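You operate a simulated robot arm through the tools that you are given. There is no shell and no other tool.

Carry out the task below with a simulated robot arm. There is one attempt and no reset: what you move stays moved.

Task
Rake the hot peanuts level in the cooling pan, then salt them.
Fine: touch them with the rake alone; put rake and shaker back. Set down upright: salt shaker.

The check looks at the end state, three seconds after you hand in, the way a careful person would. Anything else that was tipped, shoved, dropped, spilled or broken makes it a failure.

Robot
A 6-joint arm with a two-finger parallel gripper, fixed in place. Base frame: the origin is on the floor under the middle of its stand, x ahead of it, y to its left, z up. Readings come in m, rad, newtons and seconds.
With the tool pointing down near the work surface it reaches from about 0.46 to 0.86 m from the base axis. Its first joint turns from -2.007 to 2.007 rad. Payload 4.2 kg.
The tool frame sits at the grasp point between the pads (the TCP): z along the fingers, y along the line on which they close. The tips reach 0.023 m beyond it. Largest opening 0.094 m; finger width 0.038, thickness 0.01; the body of the gripper, 0.054 by 0.096 m, starts 0.039 m behind the TCP.
Orientation is told as [roll, pitch, yaw] about the base's x, y, z axes, in that order, counted from this pose: with the fingers straight down and closing along the base's y, the tool's x points along the base's -x, its y along +y and its z along -z.

Tools
- The arm moves only by the tool step_arm. Its argument "rows" is a list of rows, each a list of 7 numbers: the turn, a rotation vector about the tool's x, y, z in units of 4 degrees (1.0 is 4 degrees), then the shift along the tool's x, y, z in units of 40 mm (1.0 is 40 mm), then the finger opening in m, from 0 to 0.094. In form: [[rx, ry, rz, x, y, z, fingers], ...]. A call has 1 to 20 rows; each row shifts and turns the commanded pose from where the row before left it, along the tool's axes as they then stand. A call with a number of a shift or a turn outside -1 to 1 is refused whole. Each row takes 0.2 s and may step no farther than 0.05 m and 0.15 rad from the row before; otherwise, or with a gripper value out of range, the whole call is refused. Where a pose cannot be reached the arm comes as near as it can. A force on the tool above 50 N (or 10 N above the force at the start of the call, whichever is more), or a blocked arm, ends the call early, and 0.2 s more pass. Each finger travels about 0.108 m/s and halts on what it meets, pressing with about 40 N; the grip force reading is that of the motor and also rises with nothing between the fingers. The clock runs only during rows and for 0.2 s after the last one: add rows that do not move to give the fingers time. The reply holds the time, the measured pose of the TCP, the force on the tool along the base axes, the opening and the grip force, in the units named above and with some noise, with the torque about the TCP (base axes, N m) and any sound that the robot's microphone picked up, and new pictures: "show" is both (left out), scene, wrist or none.
- Cameras (640 x 400 px; columns grow to the right, rows downward): "scene" is fixed at [0.2223, -0.4997, 1.4367]; the picture's right is [0.73, -0.68, 0.00], its down [-0.33, -0.35, -0.88] and it looks along [0.60, 0.64, -0.48] (base axes); focal length 312 px, centre (320, 200). "wrist" rides on the gripper at [0.086, 0.016, -0.074] in the tool frame; the picture's right is [-0.18, 0.98, 0.00], its down [-0.58, -0.11, -0.81] and it looks along [-0.79, -0.15, 0.59] (tool axes); focal length 243 px, centre (320, 200). There is no depth. A picture from a camera that has moved, and an enlarged one, comes with that camera's place and axes in the base frame and with its lens.
- lift_body(by): slides the trunk up (or, below 0, down) by that many m; the arm rides with it, the base frame stays. It gives what a move gives, with no picture.
- close_up(camera, box): a new picture of the part [left, top, right, bottom] of that camera's present view, enlarged. It takes no simulated time.
- finish_job(): hands the job in; it is judged then, once.

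Places have to be worked out from the pictures, the camera data and where the tool is seen. Open the gripper and draw the arm clear of the work before you hand the job in, unless the task says otherwise.

The tools are called after "Request:" as a command line: name --pt "numbers of a row" for each row, then --argument value for the rest, lists and objects as JSON in quotes. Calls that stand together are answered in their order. step_arm: Moves the arm, as the interface text tells. Its arguments: {"type":"object","properties":{"rows":{"type":"array","items":{"type":"array","items":{"type":"number"}}},"show":{"type":"string","enum":["both","scene","wrist","none"]}},"required":["rows"]} The other tools are called the same way: lift_body (by) moves the trunk up or down; close_up (camera, box) takes an enlarged picture of a part of a camera's view; finish_job () hands the job in.

At the start:

```text
clock: 0.0
position: [0.4843, 0.1311, 1.2983]
tool_rot: [-0.002, 0.0, -0.001]
wrist_force: [0.1, -0.7, 0.0]
ft_torque: [-0.01, 0.02, 0.01]
opening: 0.0942
grip_force: 0.0
trunk travel left (down, up): [-0.8, 0.19]
```

scene: 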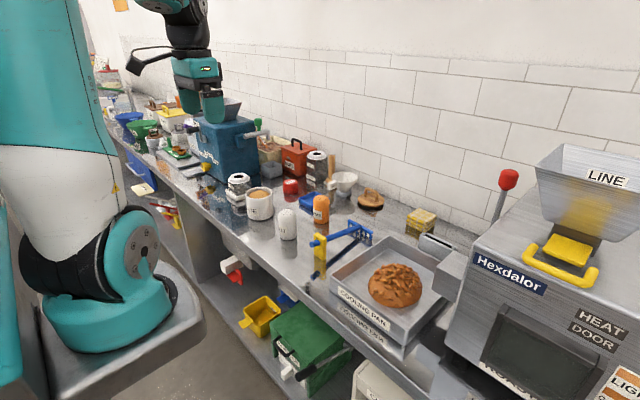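
wrist: 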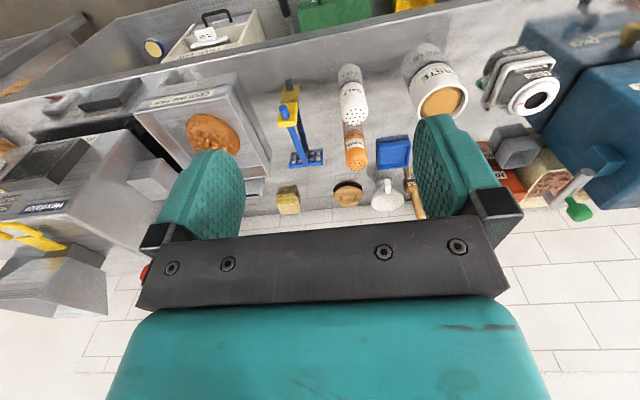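

I'll begin by looking closer at the pan, rake and shaker in both views before moving anything.

Request:
close_up --camera "scene" --box '[220, 160, 460, 310]'

Request:
close_up --camera "scene" --box '[300, 220, 460, 360]'

Request:
close_up --camera "wrist" --box '[130, 30, 480, 220]'

```text
2.67 times, centred on (340, 235) of scene
camera zoom: at [0.2223, -0.4997, 1.4367], right [0.73, -0.68, 0.0], down [-0.33, -0.35, -0.88], along [0.6, 0.64, -0.48], focal length 833 px, centre (267, 107)
```

zoom: 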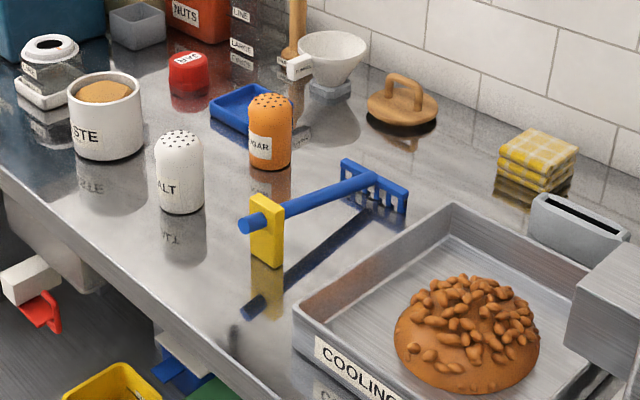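

```text
2.86 times, centred on (380, 290) of scene
camera zoom: at [0.2223, -0.4997, 1.4367], right [0.73, -0.68, 0.0], down [-0.33, -0.35, -0.88], along [0.6, 0.64, -0.48], focal length 893 px, centre (149, -57)
```

zoom: 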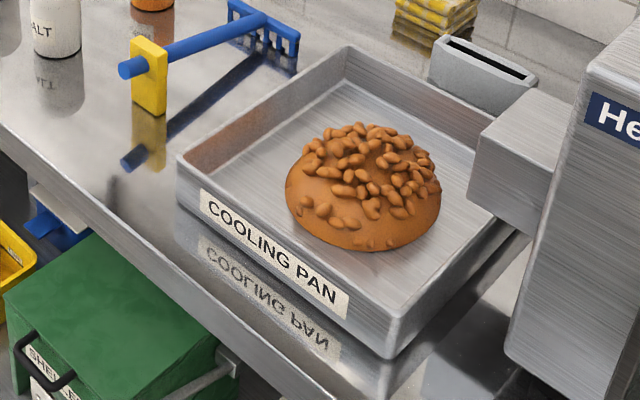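

```text
1.83 times, centred on (305, 125) of wrist
camera zoom: at [0.3966, 0.1456, 1.3698], right [0.18, 0.98, 0.0], down [0.58, -0.11, 0.81], along [0.79, -0.15, -0.59], focal length 444 px, centre (347, 337)
```

zoom: 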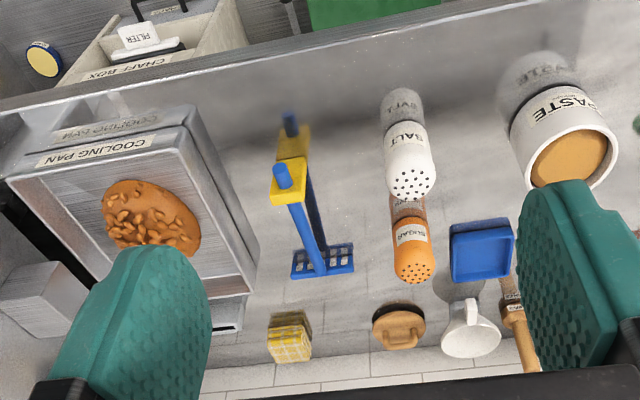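

The rake lies along x with its yellow block near x≈0.72, y≈0.03, its head at x≈0.89; the salt is near (0.70, 0.16), and the pan is around x 0.63–0.88, y -0.09 to -0.31. I'll lower the trunk 0.2 m with the arm still in front of the counter, then look from the wrist.

Request:
lift_body --by -0.2

```text
clock: 2.2
position: [0.4834, 0.1313, 1.0981]
tool_rot: [-0.003, 0.0, -0.001]
wrist_force: [0.2, -0.4, -0.6]
ft_torque: [0.02, 0.01, 0.0]
opening: 0.0942
grip_force: 0.0
trunk travel left (down, up): [-0.6, 0.39]
```

The trunk went down cleanly to z≈1.098. Now I shift sideways toward y≈0.01 for a closer wrist look at rake and pan.

Request:
step_arm --pt "0 0 0 0 -1 0 0.094" --pt "0 0 0 0 -1 0 0.094" --pt "0 0 0 0 -1 0 0.094" --pt "0 0 0 0 0 0 0.094"

```text
clock: 3.2
position: [0.4828, 0.0105, 1.0977]
tool_rot: [-0.002, 0.002, -0.001]
wrist_force: [-0.9, -0.5, -0.7]
ft_torque: [-0.02, -0.01, 0.01]
opening: 0.0941
grip_force: 0.0
trunk travel left (down, up): [-0.6, 0.39]
camera wrist: at [0.3961, 0.0249, 1.1697], right [0.18, 0.98, 0.0], down [0.58, -0.11, 0.81], along [0.79, -0.15, -0.59], focal length 243 px, centre (320, 200)
```

scene: 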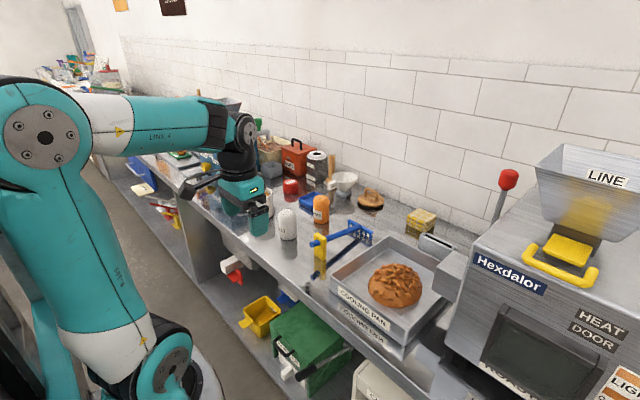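
wrist: 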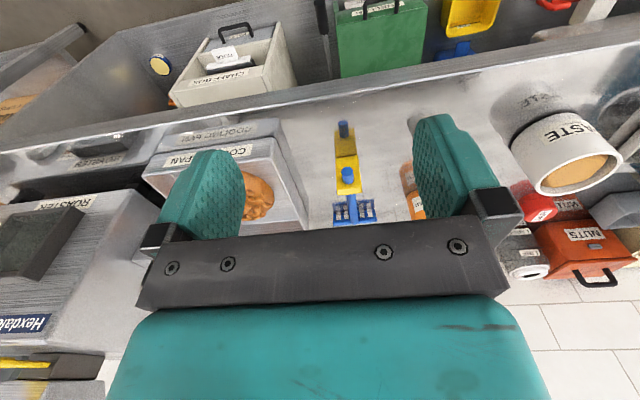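

The rake is visible between the fingers. I'll enlarge it, and the pan region, to measure.

Request:
close_up --camera "wrist" --box '[300, 110, 420, 240]'

Request:
close_up --camera "scene" --box '[290, 210, 390, 290]'

Request:
close_up --camera "scene" --box '[320, 220, 480, 350]'

```text
3.08 times, centred on (360, 175) of wrist
camera zoom: at [0.3961, 0.0249, 1.1697], right [0.18, 0.98, 0.0], down [0.58, -0.11, 0.81], along [0.79, -0.15, -0.59], focal length 746 px, centre (197, 277)
```

zoom: 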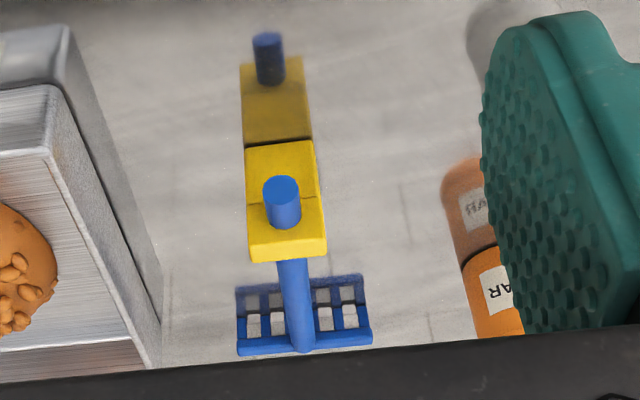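

```text
5.00 times, centred on (340, 250) of scene
camera zoom: at [0.2223, -0.4997, 1.4367], right [0.73, -0.68, 0.0], down [-0.33, -0.35, -0.88], along [0.6, 0.64, -0.48], focal length 1562 px, centre (220, -50)
```

zoom: 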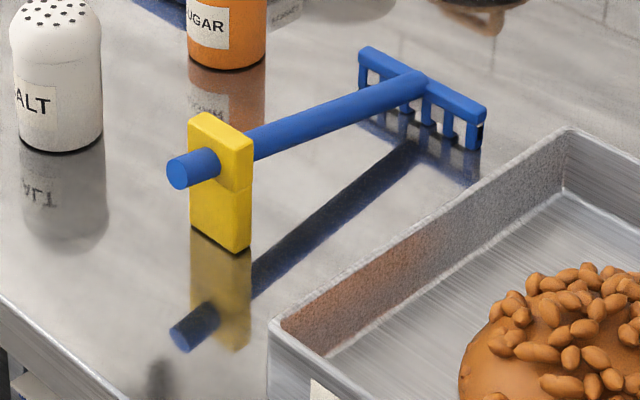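

```text
3.08 times, centred on (400, 285) of scene
camera zoom: at [0.2223, -0.4997, 1.4367], right [0.73, -0.68, 0.0], down [-0.33, -0.35, -0.88], along [0.6, 0.64, -0.48], focal length 962 px, centre (74, -62)
```

zoom: 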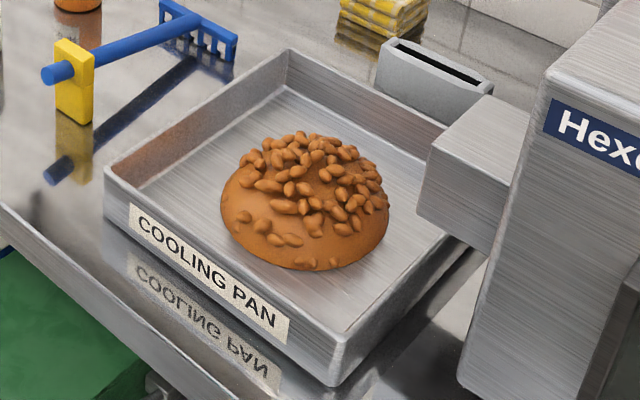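

Let me look tighter at the yellow block, to tell whether it is one piece with the rake, and at the tines.

Request:
close_up --camera "scene" --box '[314, 226, 346, 266]'

Request:
close_up --camera "scene" --box '[350, 215, 394, 245]'

Request:
close_up --camera "wrist" --box '[325, 130, 380, 232]'

```text
10.00 times, centred on (330, 246) of scene
camera zoom: at [0.2223, -0.4997, 1.4367], right [0.73, -0.68, 0.0], down [-0.33, -0.35, -0.88], along [0.6, 0.64, -0.48], focal length 3125 px, centre (220, -260)
```

zoom: 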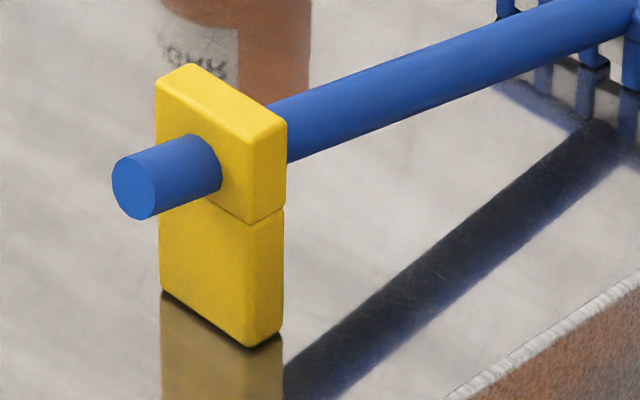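

```text
13.33 times, centred on (372, 230) of scene
camera zoom: at [0.2223, -0.4997, 1.4367], right [0.73, -0.68, 0.0], down [-0.33, -0.35, -0.88], along [0.6, 0.64, -0.48], focal length 4167 px, centre (-373, -200)
```

zoom: 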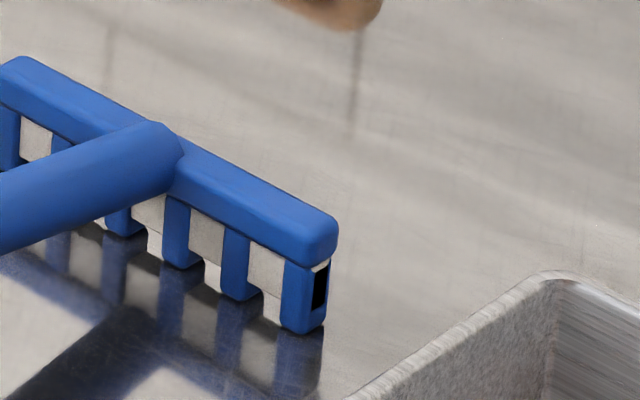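

```text
3.92 times, centred on (352, 181) of wrist
camera zoom: at [0.3961, 0.0249, 1.1697], right [0.18, 0.98, 0.0], down [0.58, -0.11, 0.81], along [0.79, -0.15, -0.59], focal length 951 px, centre (192, 274)
```

zoom: 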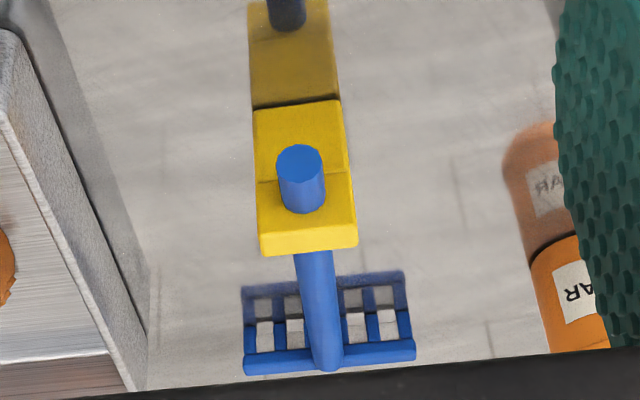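

The rake is one assembly: a yellow grip about 40 mm wide in y and 14 mm thick, about 70 mm tall, with tines touching the table (table z ≈0.855). I move the open gripper to above the yellow block at z≈1.0.

Request:
step_arm --pt "0 0 0 -1 0 0 0.094" --pt "0 0 0 -1 0 0 0.094" --pt "0 0 0 -1 0 0 0.094" --pt "0 0 0 -1 0 0 0.094" --pt "0 0 0 -1 0.1 0 0.094" --pt "0 0 0 -0.65 0 0.5 0.094" --pt "0 0 0 0 0 1 0.094" --pt "0 0 0 0 0 0.5 0.094" --pt "0 0 0 0 0 0 0.094"

```text
clock: 5.2
position: [0.709, 0.0153, 1.0164]
tool_rot: [-0.001, -0.002, 0.0]
wrist_force: [-0.8, 0.1, -0.3]
ft_torque: [0.01, 0.02, 0.02]
opening: 0.0943
grip_force: 0.1
trunk travel left (down, up): [-0.6, 0.39]
camera wrist: at [0.6223, 0.0299, 1.0893], right [0.18, 0.98, 0.0], down [0.58, -0.11, 0.81], along [0.79, -0.15, -0.59], focal length 243 px, centre (320, 200)
```

scene: 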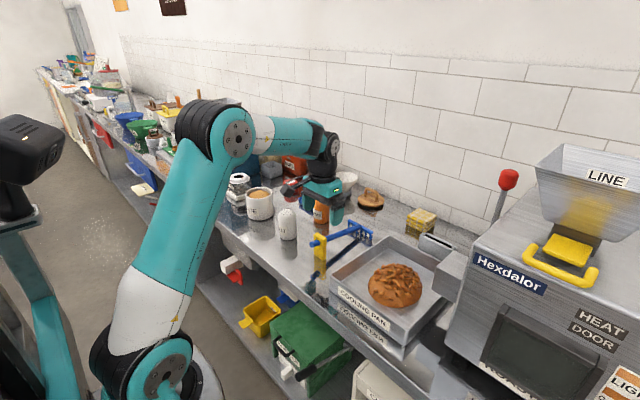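
wrist: 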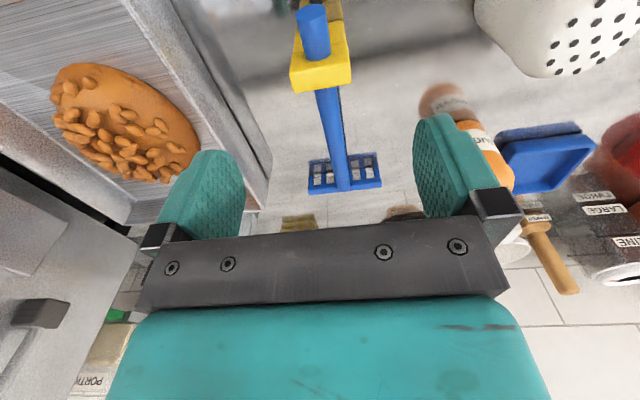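

The block appears almost straight under the TCP. I enlarge the wrist view to check centring before descending.

Request:
close_up --camera "wrist" --box '[260, 0, 400, 200]'

Request:
close_up --camera "scene" --box '[270, 170, 390, 270]'

```text
2.00 times, centred on (330, 100) of wrist
camera zoom: at [0.6223, 0.0299, 1.0893], right [0.18, 0.98, 0.0], down [0.58, -0.11, 0.81], along [0.79, -0.15, -0.59], focal length 485 px, centre (300, 400)
```

zoom: 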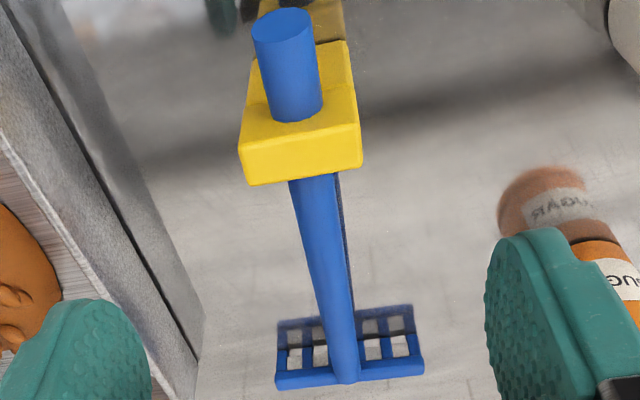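

```text
4.00 times, centred on (330, 220) of scene
camera zoom: at [0.2223, -0.4997, 1.4367], right [0.73, -0.68, 0.0], down [-0.33, -0.35, -0.88], along [0.6, 0.64, -0.48], focal length 1250 px, centre (280, 120)
```

zoom: 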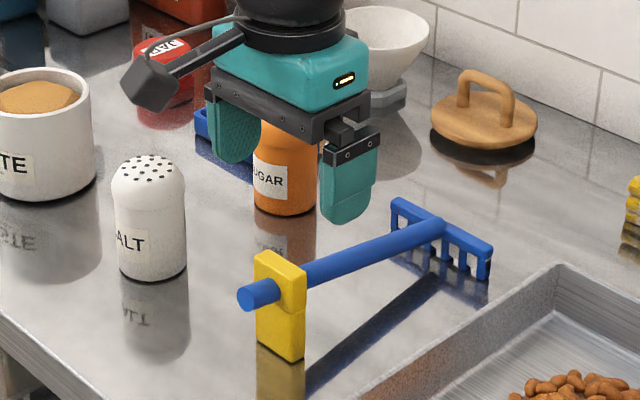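

Block top centre is at about (0.706, 0.0155), top z≈0.928, aligned with base axes. I descend to TCP z≈0.905 (tips ~25 mm above the table) without closing yet.

Request:
step_arm --pt "0 0 0 0.06 0 0.8 0.094" --pt "0 0 0 0 0 0.8 0.094" --pt "0 0 0 0 0 0.7 0.094" --pt "0 0 0 0 0 0.48 0.094" --pt "0 0 0 0 0 0 0.094"

```text
clock: 6.4
position: [0.7078, 0.0138, 0.9073]
tool_rot: [-0.003, -0.002, 0.0]
wrist_force: [0.5, -0.7, -0.2]
ft_torque: [0.01, -0.04, -0.01]
opening: 0.094
grip_force: 0.1
trunk travel left (down, up): [-0.6, 0.39]
camera wrist: at [0.6204, 0.0293, 0.9789], right [0.18, 0.98, 0.0], down [0.58, -0.11, 0.81], along [0.79, -0.15, -0.59], focal length 243 px, centre (320, 200)
```

scene: 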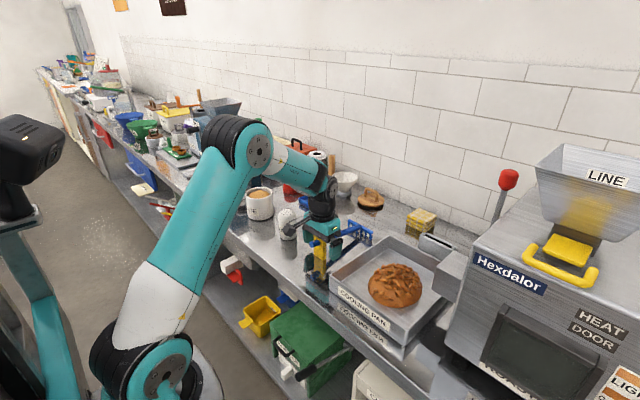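
wrist: 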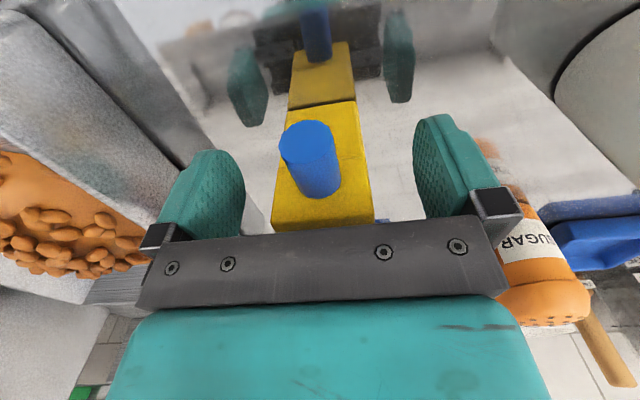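

The block sits between the fingers, roughly centred. I take an enlarged look at clearances before closing.

Request:
close_up --camera "scene" --box '[280, 190, 390, 290]'

Request:
close_up --camera "wrist" --box '[220, 20, 460, 240]'

```text
4.00 times, centred on (335, 240) of scene
camera zoom: at [0.2223, -0.4997, 1.4367], right [0.73, -0.68, 0.0], down [-0.33, -0.35, -0.88], along [0.6, 0.64, -0.48], focal length 1250 px, centre (260, 40)
```

zoom: 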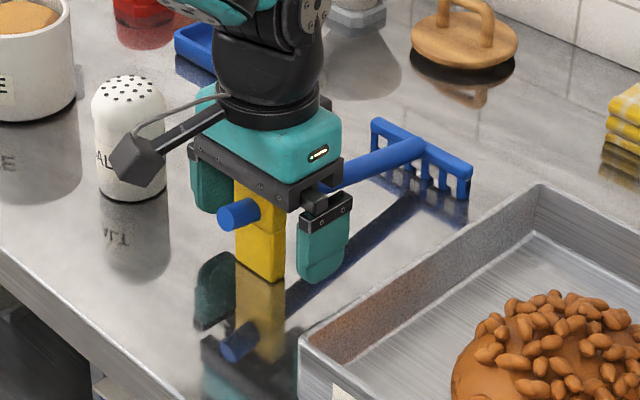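

```text
1.82 times, centred on (340, 130) of wrist
camera zoom: at [0.6204, 0.0293, 0.9789], right [0.18, 0.98, 0.0], down [0.58, -0.11, 0.81], along [0.79, -0.15, -0.59], focal length 441 px, centre (284, 327)
```

zoom: 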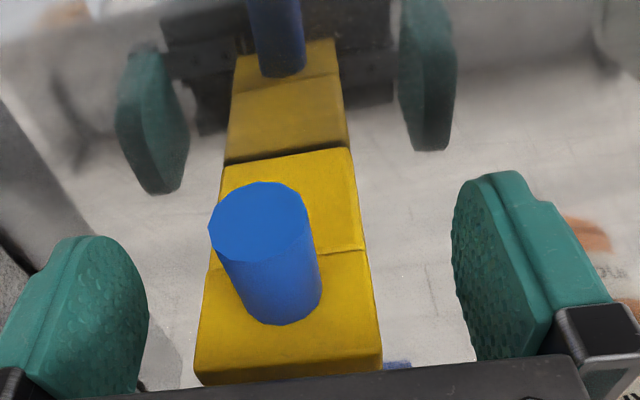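

Clearances look good. Now I close the fingers onto the yellow grip.

Request:
step_arm --pt "0 0 0 0 0 0 0.05" --pt "0 0 0 0 0 0 0.02" --pt "0 0 0 0 0 0 0.02" --pt "0 0 0 0 0 0 0.02"

```text
clock: 7.4
position: [0.7077, 0.0144, 0.9066]
tool_rot: [-0.002, 0.0, 0.001]
wrist_force: [0.5, 0.5, -0.1]
ft_torque: [0.05, -0.09, 0.02]
opening: 0.0395
grip_force: 40.3
trunk travel left (down, up): [-0.6, 0.39]
camera wrist: at [0.6205, 0.0293, 0.9792], right [0.18, 0.98, 0.0], down [0.58, -0.11, 0.81], along [0.79, -0.15, -0.59], focal length 243 px, centre (320, 200)
```

scene: 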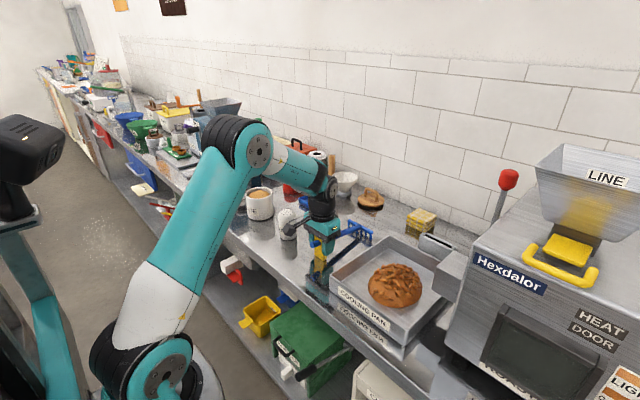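
wrist: 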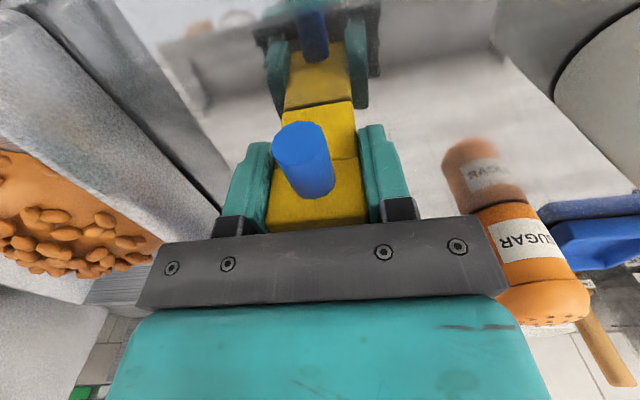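

Gripped at 39.5 mm with 40 N; the resting grasp pose to return to is (0.7077, 0.0144, 0.9066). I lift straight up 80 mm and check that the rake comes as one piece.

Request:
step_arm --pt "0 0 0 0 0 -0.5 0.02" --pt "0 0 0 0 0 -0.5 0.02" --pt "0 0 0 0 0 -0.5 0.02" --pt "0 0 0 0 0 -0.5 0.02" --pt "0 0 0 0 0 0 0.02"

Request:
close_up --camera "scene" --box '[280, 180, 460, 320]'

```text
clock: 8.6
position: [0.7057, 0.0153, 0.9859]
tool_rot: [-0.003, -0.001, 0.0]
wrist_force: [-0.1, -0.3, -0.5]
ft_torque: [0.0, 0.08, 0.03]
opening: 0.0393
grip_force: 40.2
trunk travel left (down, up): [-0.6, 0.39]
camera wrist: at [0.6198, 0.0298, 1.059], right [0.18, 0.98, 0.0], down [0.58, -0.11, 0.81], along [0.79, -0.15, -0.59], focal length 243 px, centre (320, 200)
```

scene: 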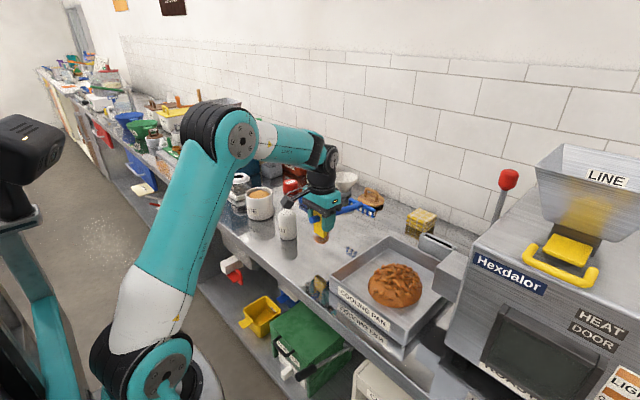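
wrist: 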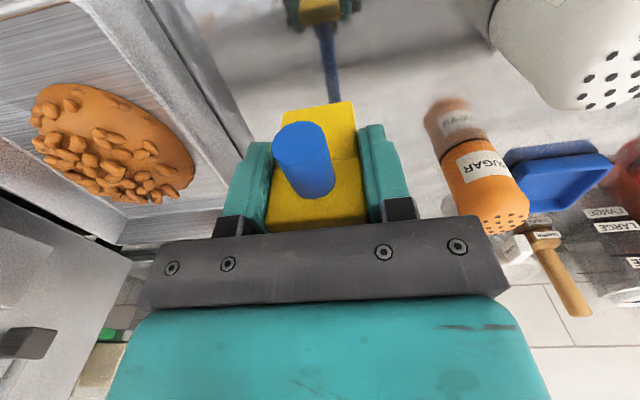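

```text
2.86 times, centred on (370, 250) of scene
camera zoom: at [0.2223, -0.4997, 1.4367], right [0.73, -0.68, 0.0], down [-0.33, -0.35, -0.88], along [0.6, 0.64, -0.48], focal length 893 px, centre (177, 57)
```

zoom: 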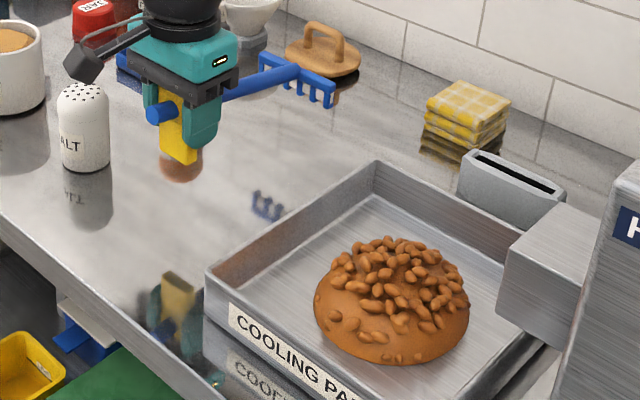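

The whole rake lifted as one rigid piece and hangs level. I rise a bit more and shift to y≈-0.10 to get a clear wrist view of the pan and the chute.

Request:
step_arm --pt "0 0 0 0 0 -1 0.02" --pt "0 0 0 0 0 -1 0.02" --pt "0 0 0 0.8 -0.5 0 0.02" --pt "0 0 0 0.8 -0.5 0 0.02" --pt "0 0 0 0.8 -0.8 0 0.02" --pt "0 0 0 0.8 -0.8 0 0.02" --pt "0 0 0 0 0 0 0.02"

Request:
close_up --camera "wrist" --box '[0, 0, 320, 220]'

Request:
close_up --camera "scene" --box '[320, 180, 520, 360]'

```text
clock: 10.2
position: [0.5785, -0.0895, 1.0675]
tool_rot: [-0.001, -0.003, 0.0]
wrist_force: [0.2, 0.3, -1.4]
ft_torque: [-0.02, 0.07, 0.01]
opening: 0.0395
grip_force: 39.9
trunk travel left (down, up): [-0.6, 0.39]
camera wrist: at [0.4922, -0.0754, 1.1403], right [0.18, 0.98, 0.0], down [0.58, -0.11, 0.81], along [0.79, -0.15, -0.59], focal length 243 px, centre (320, 200)
```

scene: 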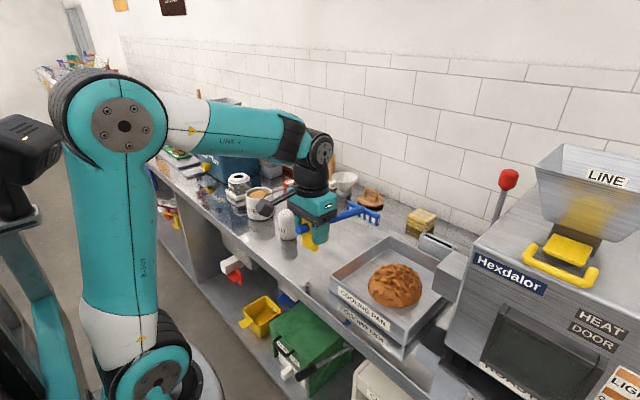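
wrist: 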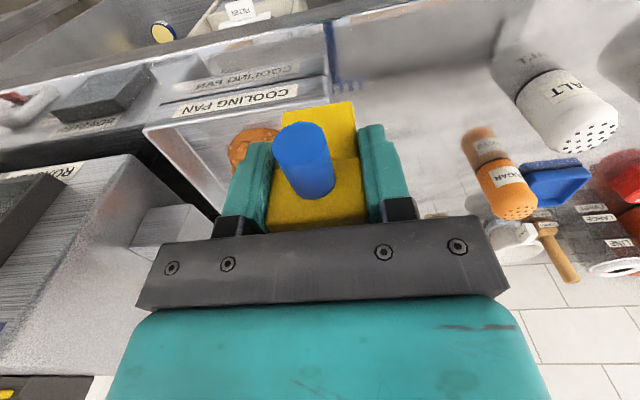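

```text
1.82 times, centred on (160, 110) of wrist
camera zoom: at [0.4922, -0.0754, 1.1403], right [0.18, 0.98, 0.0], down [0.58, -0.11, 0.81], along [0.79, -0.15, -0.59], focal length 441 px, centre (611, 364)
```

zoom: 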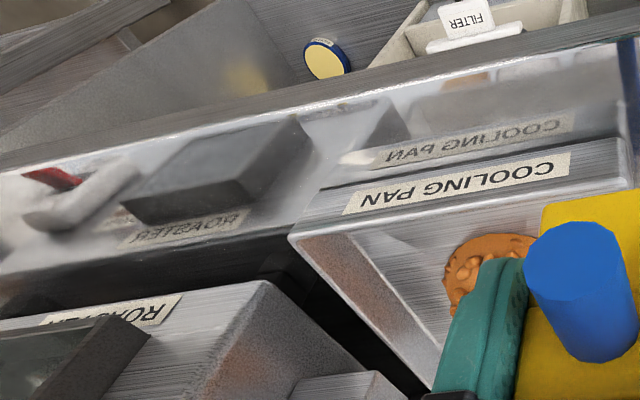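

```text
2.22 times, centred on (420, 270) of scene
camera zoom: at [0.2223, -0.4997, 1.4367], right [0.73, -0.68, 0.0], down [-0.33, -0.35, -0.88], along [0.6, 0.64, -0.48], focal length 694 px, centre (98, 44)
```

zoom: 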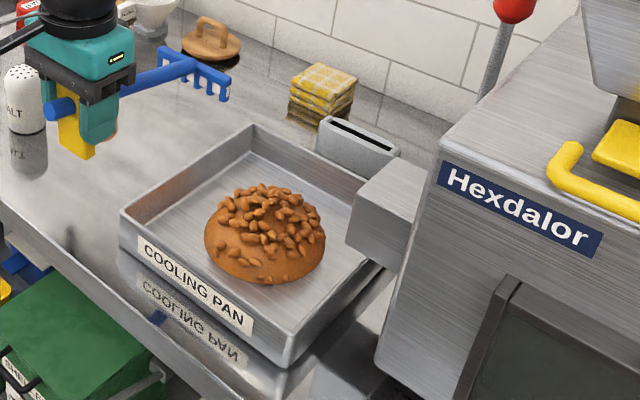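

The chute's exact place matters for the raking envelope. I back off to y≈0 and yaw the tool about -28° so the wrist camera looks diagonally across the pan.

Request:
step_arm --pt "0 0 0 0 0.8 -0.3 0.02" --pt "0 0 0 0 0.8 -0.3 0.02" --pt "0 0 0 0 0.8 -0.3 0.02" --pt "0 0 1 0 0 0 0.02" --pt "0 0 1 0 0 0 0.02" --pt "0 0 1 0 0 0 0.02" --pt "0 0 1 0 0 0 0.02" --pt "0 0 1 0 0 0 0.02" --pt "0 0 1 0 0 0 0.02" --pt "0 0 1 0 0 0 0.02" --pt "0 0 0 0 0 0 0.02"

```text
clock: 12.6
position: [0.5792, 0.0072, 1.1011]
tool_rot: [0.0, -0.001, -0.492]
wrist_force: [-0.3, -0.1, -0.9]
ft_torque: [0.01, 0.06, -0.03]
opening: 0.0394
grip_force: 39.9
trunk travel left (down, up): [-0.6, 0.39]
camera wrist: at [0.5101, 0.0603, 1.1751], right [0.63, 0.78, 0.0], down [0.46, -0.37, 0.81], along [0.63, -0.5, -0.59], focal length 243 px, centre (320, 200)
```

scene: 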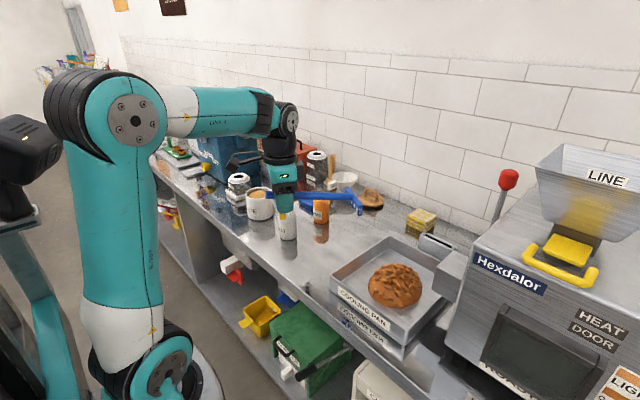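
wrist: 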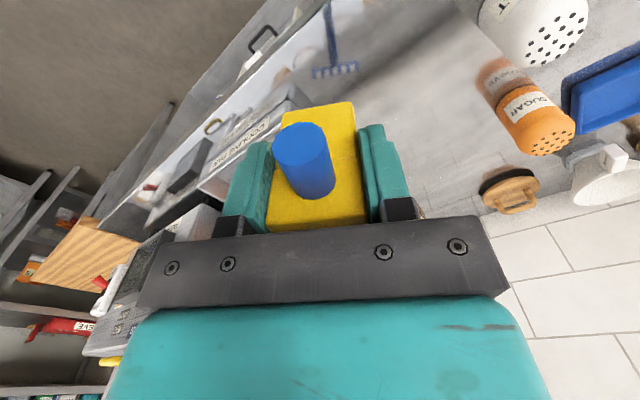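

The gripper hides the pan from here; the best vantage is with yaw zero and the pan to the gripper's left. I rotate back and go to about (0.63, 0.06, 1.10).

Request:
step_arm --pt "0 0 -1 0 0 0 0.02" --pt "0 0 -1 0 0 0 0.02" --pt "0 0 -1 0 0 0 0.02" --pt "0 0 -1 0 0 0 0.02" --pt "0 0 -1 0 0 0 0.02" --pt "0 0 -1 0 0 0 0.02" --pt "0 0 -1 0 0 0 0.02" --pt "0 0 0 -0.6 0.7 0 0.02" --pt "0 0 0 -0.6 0.7 0 0.02" --pt "0 0 0 0 0 0 0.02"

Request:
close_up --camera "wrist" --box '[60, 40, 320, 240]'

```text
clock: 14.8
position: [0.6272, 0.0622, 1.1024]
tool_rot: [-0.003, -0.001, 0.0]
wrist_force: [0.3, 0.6, -0.3]
ft_torque: [-0.01, 0.04, 0.02]
opening: 0.0397
grip_force: 40.3
trunk travel left (down, up): [-0.6, 0.39]
camera wrist: at [0.5406, 0.0769, 1.1754], right [0.18, 0.98, 0.0], down [0.58, -0.11, 0.81], along [0.79, -0.15, -0.59], focal length 243 px, centre (320, 200)
```

scene: 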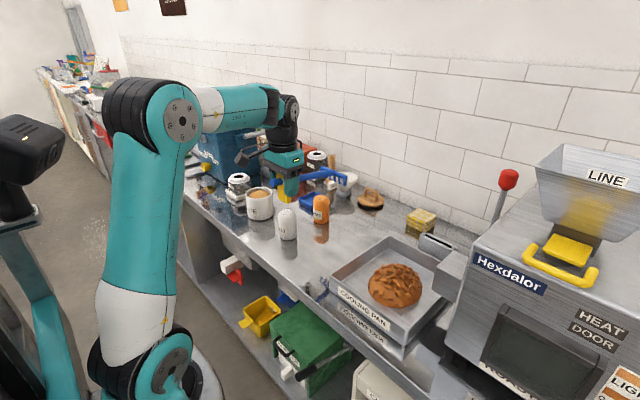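
wrist: 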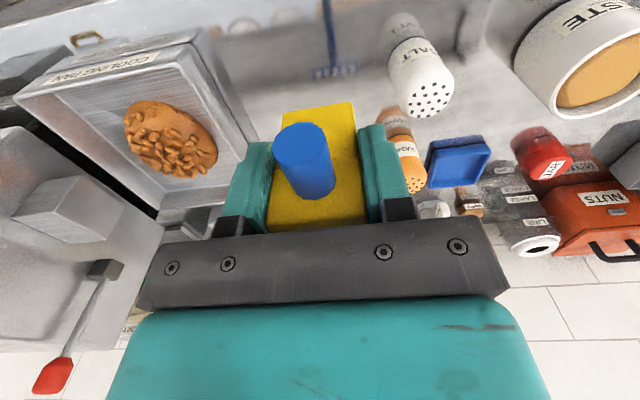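

```text
2.00 times, centred on (190, 140) of wrist
camera zoom: at [0.5406, 0.0769, 1.1754], right [0.18, 0.98, 0.0], down [0.58, -0.11, 0.81], along [0.79, -0.15, -0.59], focal length 485 px, centre (580, 320)
```

zoom: 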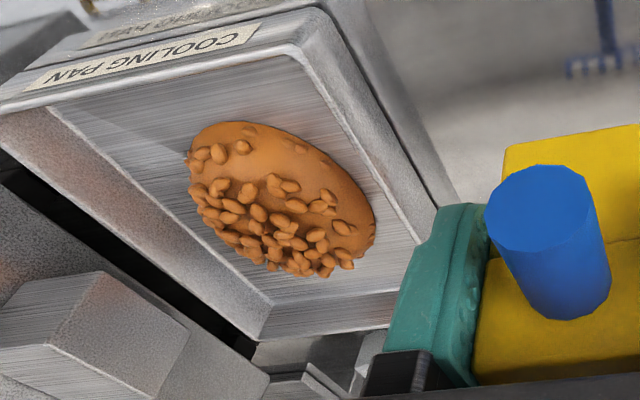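

This view is good. Combined with the scene view I get: rim z≈0.91, pan interior x 0.64–0.865, y -0.302…-0.107 (heap centred ≈(0.752,-0.203)), table z≈0.868, and the chute (z 0.947–1.005) sits only at y<-0.305. Now I tilt the rake 20° nose-down so its grip clears the rim, and bring it over the pan at height.

Request:
step_arm --pt "0 1 0 0 -0.9 0 0.02" --pt "0 1 0 0 -0.9 0 0.02" --pt "0 1 0 0 -0.9 0 0.02" --pt "0 1 0 0 -0.9 0 0.02" --pt "0 1 0 0 -0.9 0 0.02" --pt "0 0 0 0 -0.9 0 0.02" --pt "0 0 0 0 -0.9 0 0.02" --pt "0 0 0 -0.68 -0.32 -0.248 0.02" --pt "0 0 0 0 0 0 0.02"

Request:
close_up --camera "scene" --box '[320, 180, 500, 340]'

```text
clock: 16.8
position: [0.627, -0.1417, 1.091]
tool_rot: [0.028, 0.357, -0.001]
wrist_force: [1.2, 0.3, -0.9]
ft_torque: [0.02, 0.05, 0.02]
opening: 0.0393
grip_force: 39.8
out of reach, approached as far as the arm can: row 5, 6, 7, 8
trunk travel left (down, up): [-0.6, 0.39]
camera wrist: at [0.5712, -0.1299, 1.1903], right [0.18, 0.98, -0.04], down [0.83, -0.13, 0.55], along [0.53, -0.13, -0.84], focal length 243 px, centre (320, 200)
```

scene: 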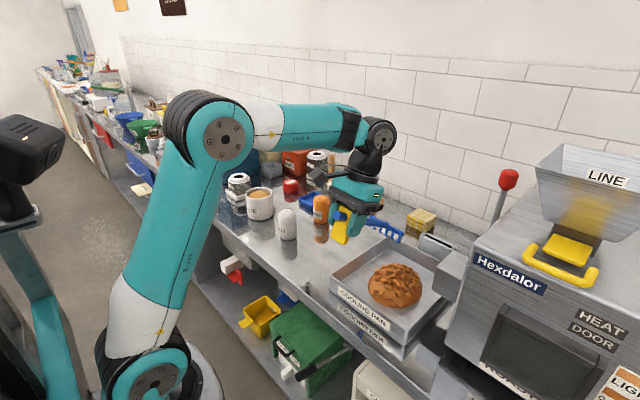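
wrist: 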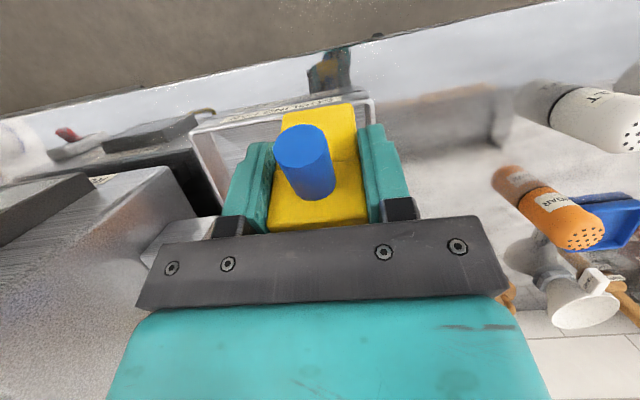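

```text
2.50 times, centred on (410, 260) of scene
camera zoom: at [0.2223, -0.4997, 1.4367], right [0.73, -0.68, 0.0], down [-0.33, -0.35, -0.88], along [0.6, 0.64, -0.48], focal length 781 px, centre (95, 50)
```

zoom: 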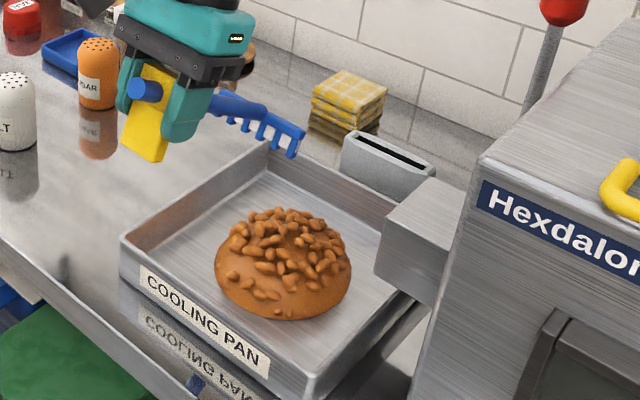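

The arm hit its wrist limit there (forearm too level for a 20° forward tilt). Raising the trunk makes the forearm slope down and frees the wrist, so I raise it 0.18 m and re-check the pose.

Request:
lift_body --by 0.18

Request:
step_arm --pt "0 0 0 0 0 0 0.02" --pt "0 0 0 0 0 0 0.02" --show "none"

```text
clock: 18.8
position: [0.6259, -0.1431, 1.2719]
tool_rot: [0.03, 0.359, -0.001]
wrist_force: [-0.4, 0.2, -0.9]
ft_torque: [-0.02, 0.07, -0.01]
opening: 0.0397
grip_force: 39.7
trunk travel left (down, up): [-0.78, 0.21]
```

```text
clock: 19.4
position: [0.6251, -0.142, 1.2712]
tool_rot: [0.03, 0.359, 0.0]
wrist_force: [-0.1, 0.5, -1.8]
ft_torque: [0.04, 0.06, 0.02]
opening: 0.0397
grip_force: 39.8
trunk travel left (down, up): [-0.78, 0.21]
```

Pose is steady at (0.625, -0.142, 1.271) with pitch 0.359 and a small roll of 0.03. I descend straight 0.18 m and cancel the roll.

Request:
step_arm --pt "0 0 0 -0.317 0 0.842 0.02" --pt "0 0 0 -0.317 0 0.842 0.02" --pt "0.43 0 0 -0.317 0 0.842 0.02" --pt "0 0 0 -0.317 0 0.842 0.02" --pt "0 0 0 -0.317 0 0.842 0.02" --pt "0 0 0 0 0 0 0.02"

```text
clock: 20.8
position: [0.6265, -0.1399, 1.0908]
tool_rot: [0.001, 0.357, 0.0]
wrist_force: [0.7, -0.4, -1.9]
ft_torque: [0.03, 0.04, 0.04]
opening: 0.0395
grip_force: 40.0
trunk travel left (down, up): [-0.78, 0.21]
camera wrist: at [0.5713, -0.1245, 1.19], right [0.17, 0.98, -0.06], down [0.83, -0.11, 0.55], along [0.54, -0.15, -0.83], focal length 243 px, centre (320, 200)
```

scene: 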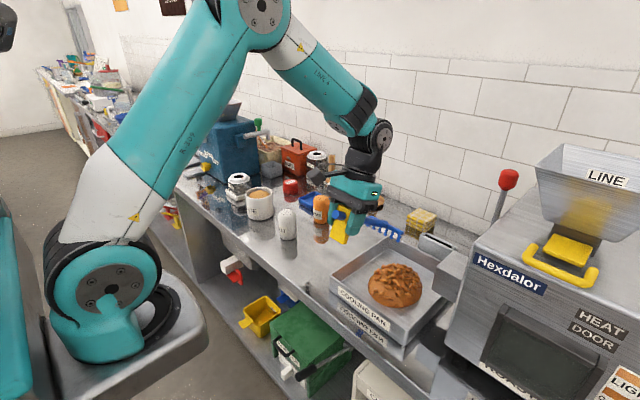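
wrist: 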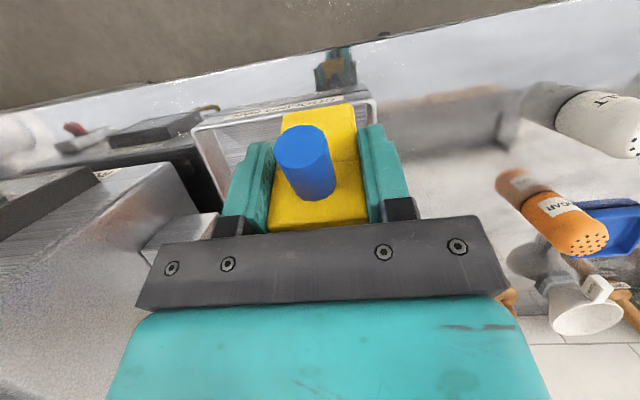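

Now it tracks well with pitch 0.357. I shift to y≈-0.203, centred on the heap, still at height, and check the tine position in a close-up.

Request:
step_arm --pt "0 0 0 0 -0.8 0 0.02" --pt "0 0 0 0 -0.775 0 0.02" --pt "0 0 0 0 0 0 0.02"

Request:
close_up --camera "scene" --box '[320, 170, 480, 330]'

```text
clock: 21.6
position: [0.6269, -0.2028, 1.0907]
tool_rot: [0.0, 0.359, 0.002]
wrist_force: [0.3, 0.6, -1.8]
ft_torque: [-0.01, 0.05, 0.01]
opening: 0.0396
grip_force: 39.8
trunk travel left (down, up): [-0.78, 0.21]
camera wrist: at [0.572, -0.188, 1.1896], right [0.17, 0.98, -0.06], down [0.83, -0.11, 0.55], along [0.54, -0.15, -0.83], focal length 243 px, centre (320, 200)
```

scene: 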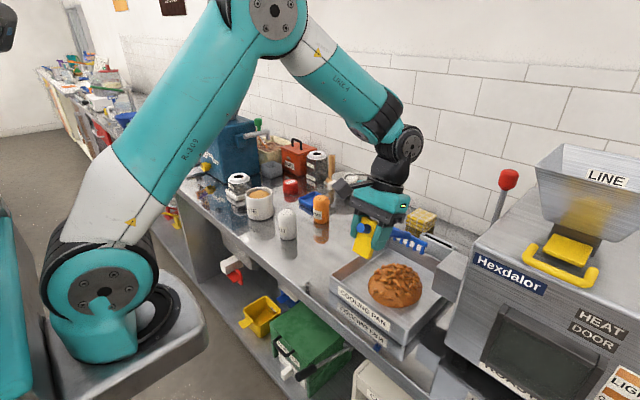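
wrist: 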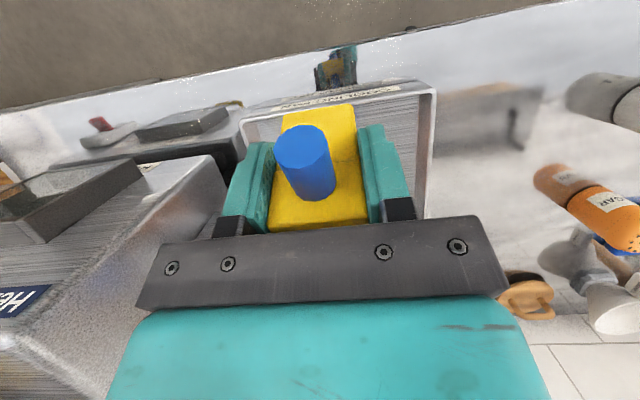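

```text
2.50 times, centred on (400, 250) of scene
camera zoom: at [0.2223, -0.4997, 1.4367], right [0.73, -0.68, 0.0], down [-0.33, -0.35, -0.88], along [0.6, 0.64, -0.48], focal length 781 px, centre (120, 75)
```

zoom: 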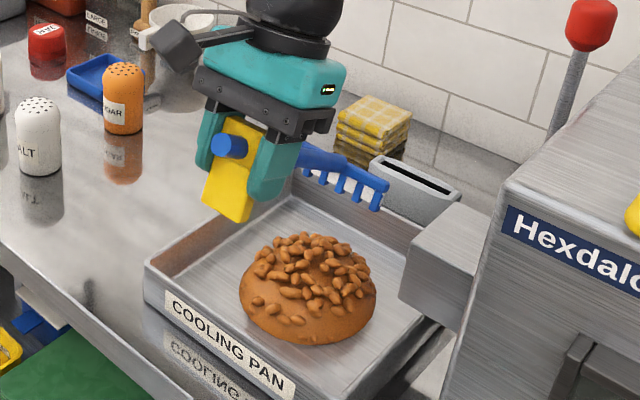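

The predicted tine-tip position matches the picture within ~2 mm, so the geometry is reliable. First shallow pass: enter at x≈0.84 with the tips 40 mm above the pan floor and pull slowly toward x≈0.68 to shave the top.

Request:
step_arm --pt "0 0 0 -0.819 0 -0.307 0.02" --pt "0 0 0 -0.819 0 -0.307 0.02" --pt "0 0 0 -0.2455 0 0.6556 0.02" --pt "0 0 0 -0.2455 0 0.6556 0.02" --pt "0 0 0 -0.2455 0 0.6556 0.02" --pt "0 0 0 0 0 0 0.02"

Request:
close_up --camera "scene" --box '[320, 170, 480, 330]'

```text
clock: 23.0
position: [0.6955, -0.2028, 1.0063]
tool_rot: [0.001, 0.358, 0.001]
wrist_force: [-0.2, 0.4, 0.0]
ft_torque: [0.0, 0.07, 0.0]
opening: 0.0393
grip_force: 40.2
trunk travel left (down, up): [-0.78, 0.21]
camera wrist: at [0.6413, -0.1879, 1.1056], right [0.17, 0.98, -0.06], down [0.83, -0.11, 0.55], along [0.53, -0.15, -0.83], focal length 243 px, centre (320, 200)
```

scene: 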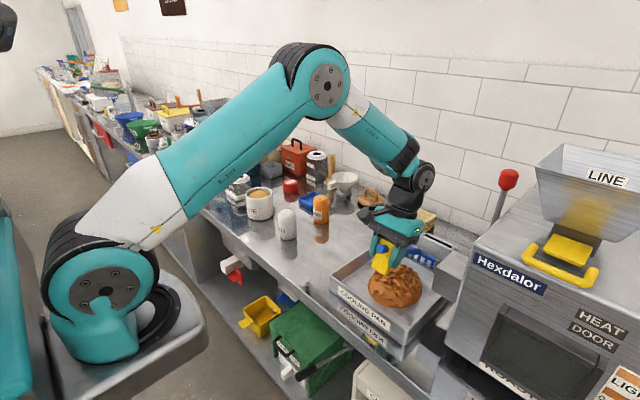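
wrist: 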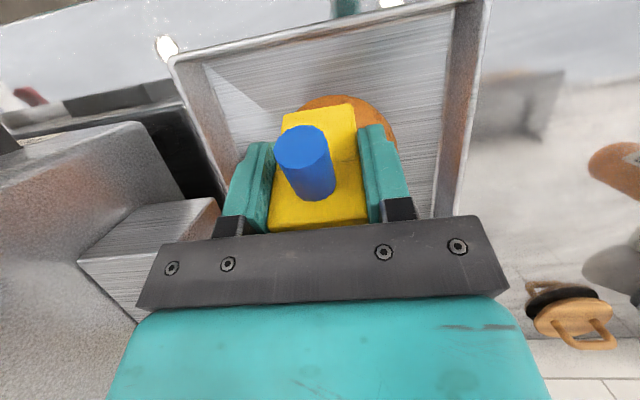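

```text
2.50 times, centred on (400, 250) of scene
camera zoom: at [0.2223, -0.4997, 1.4367], right [0.73, -0.68, 0.0], down [-0.33, -0.35, -0.88], along [0.6, 0.64, -0.48], focal length 781 px, centre (120, 75)
```

zoom: 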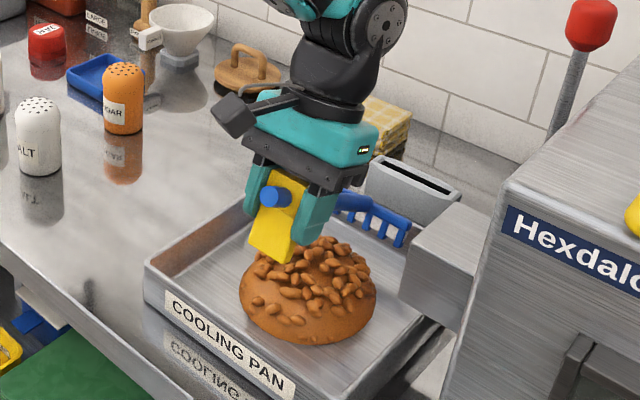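

Clear entry, no contact yet. Now I pull the tines slowly toward the robot through the top of the heap.

Request:
step_arm --pt "0 0 0 0.375 0 0.14 0.02" --pt "0 0 0 0.375 0 0.14 0.02" --pt "0 0 0 0.375 0 0.14 0.02" --pt "0 0 0 0.375 0 0.14 0.02" --pt "0 0 0 0.375 0 0.14 0.02" --pt "0 0 0 0.375 0 0.14 0.02" --pt "0 0 0 0.375 0 0.14 0.02" --pt "0 0 0 0 0 0 0.02"

Request:
close_up --camera "scene" --box '[320, 170, 480, 330]'

```text
clock: 24.8
position: [0.5847, -0.2035, 1.008]
tool_rot: [0.0, 0.357, -0.001]
wrist_force: [0.2, -0.7, -0.2]
ft_torque: [0.03, 0.05, 0.02]
opening: 0.0392
grip_force: 40.6
trunk travel left (down, up): [-0.78, 0.21]
camera wrist: at [0.529, -0.1878, 1.1055], right [0.17, 0.98, -0.06], down [0.83, -0.11, 0.55], along [0.53, -0.15, -0.83], focal length 243 px, centre (320, 200)
```

scene: 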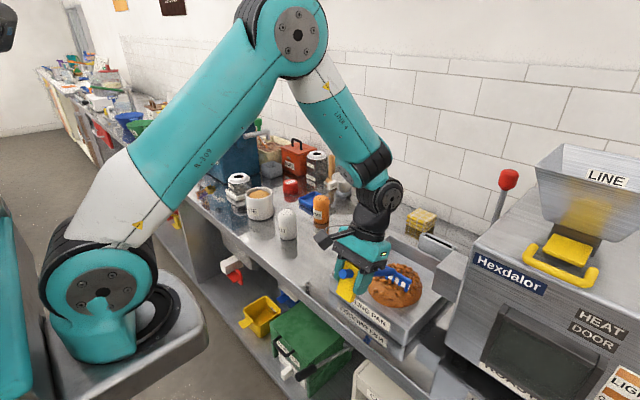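
wrist: 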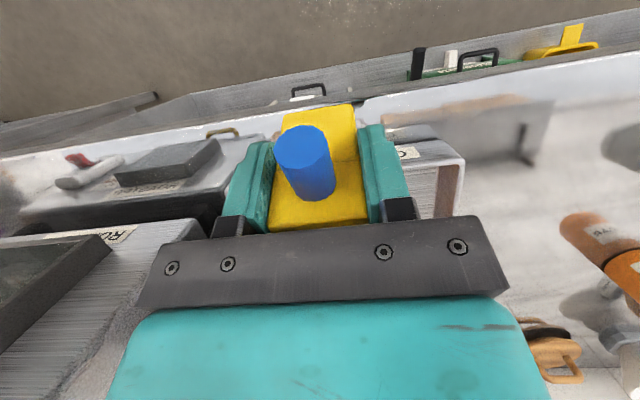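

```text
2.50 times, centred on (400, 250) of scene
camera zoom: at [0.2223, -0.4997, 1.4367], right [0.73, -0.68, 0.0], down [-0.33, -0.35, -0.88], along [0.6, 0.64, -0.48], focal length 781 px, centre (120, 75)
```

zoom: 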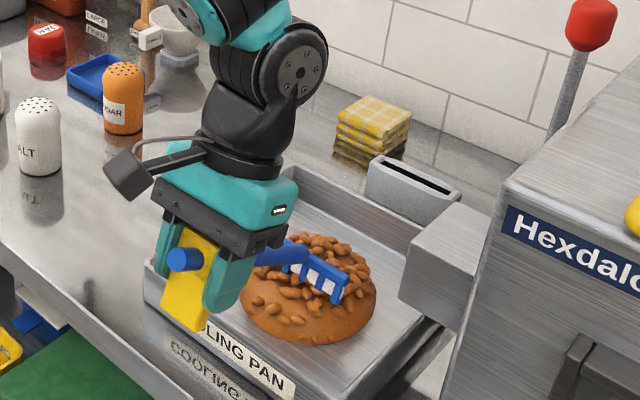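

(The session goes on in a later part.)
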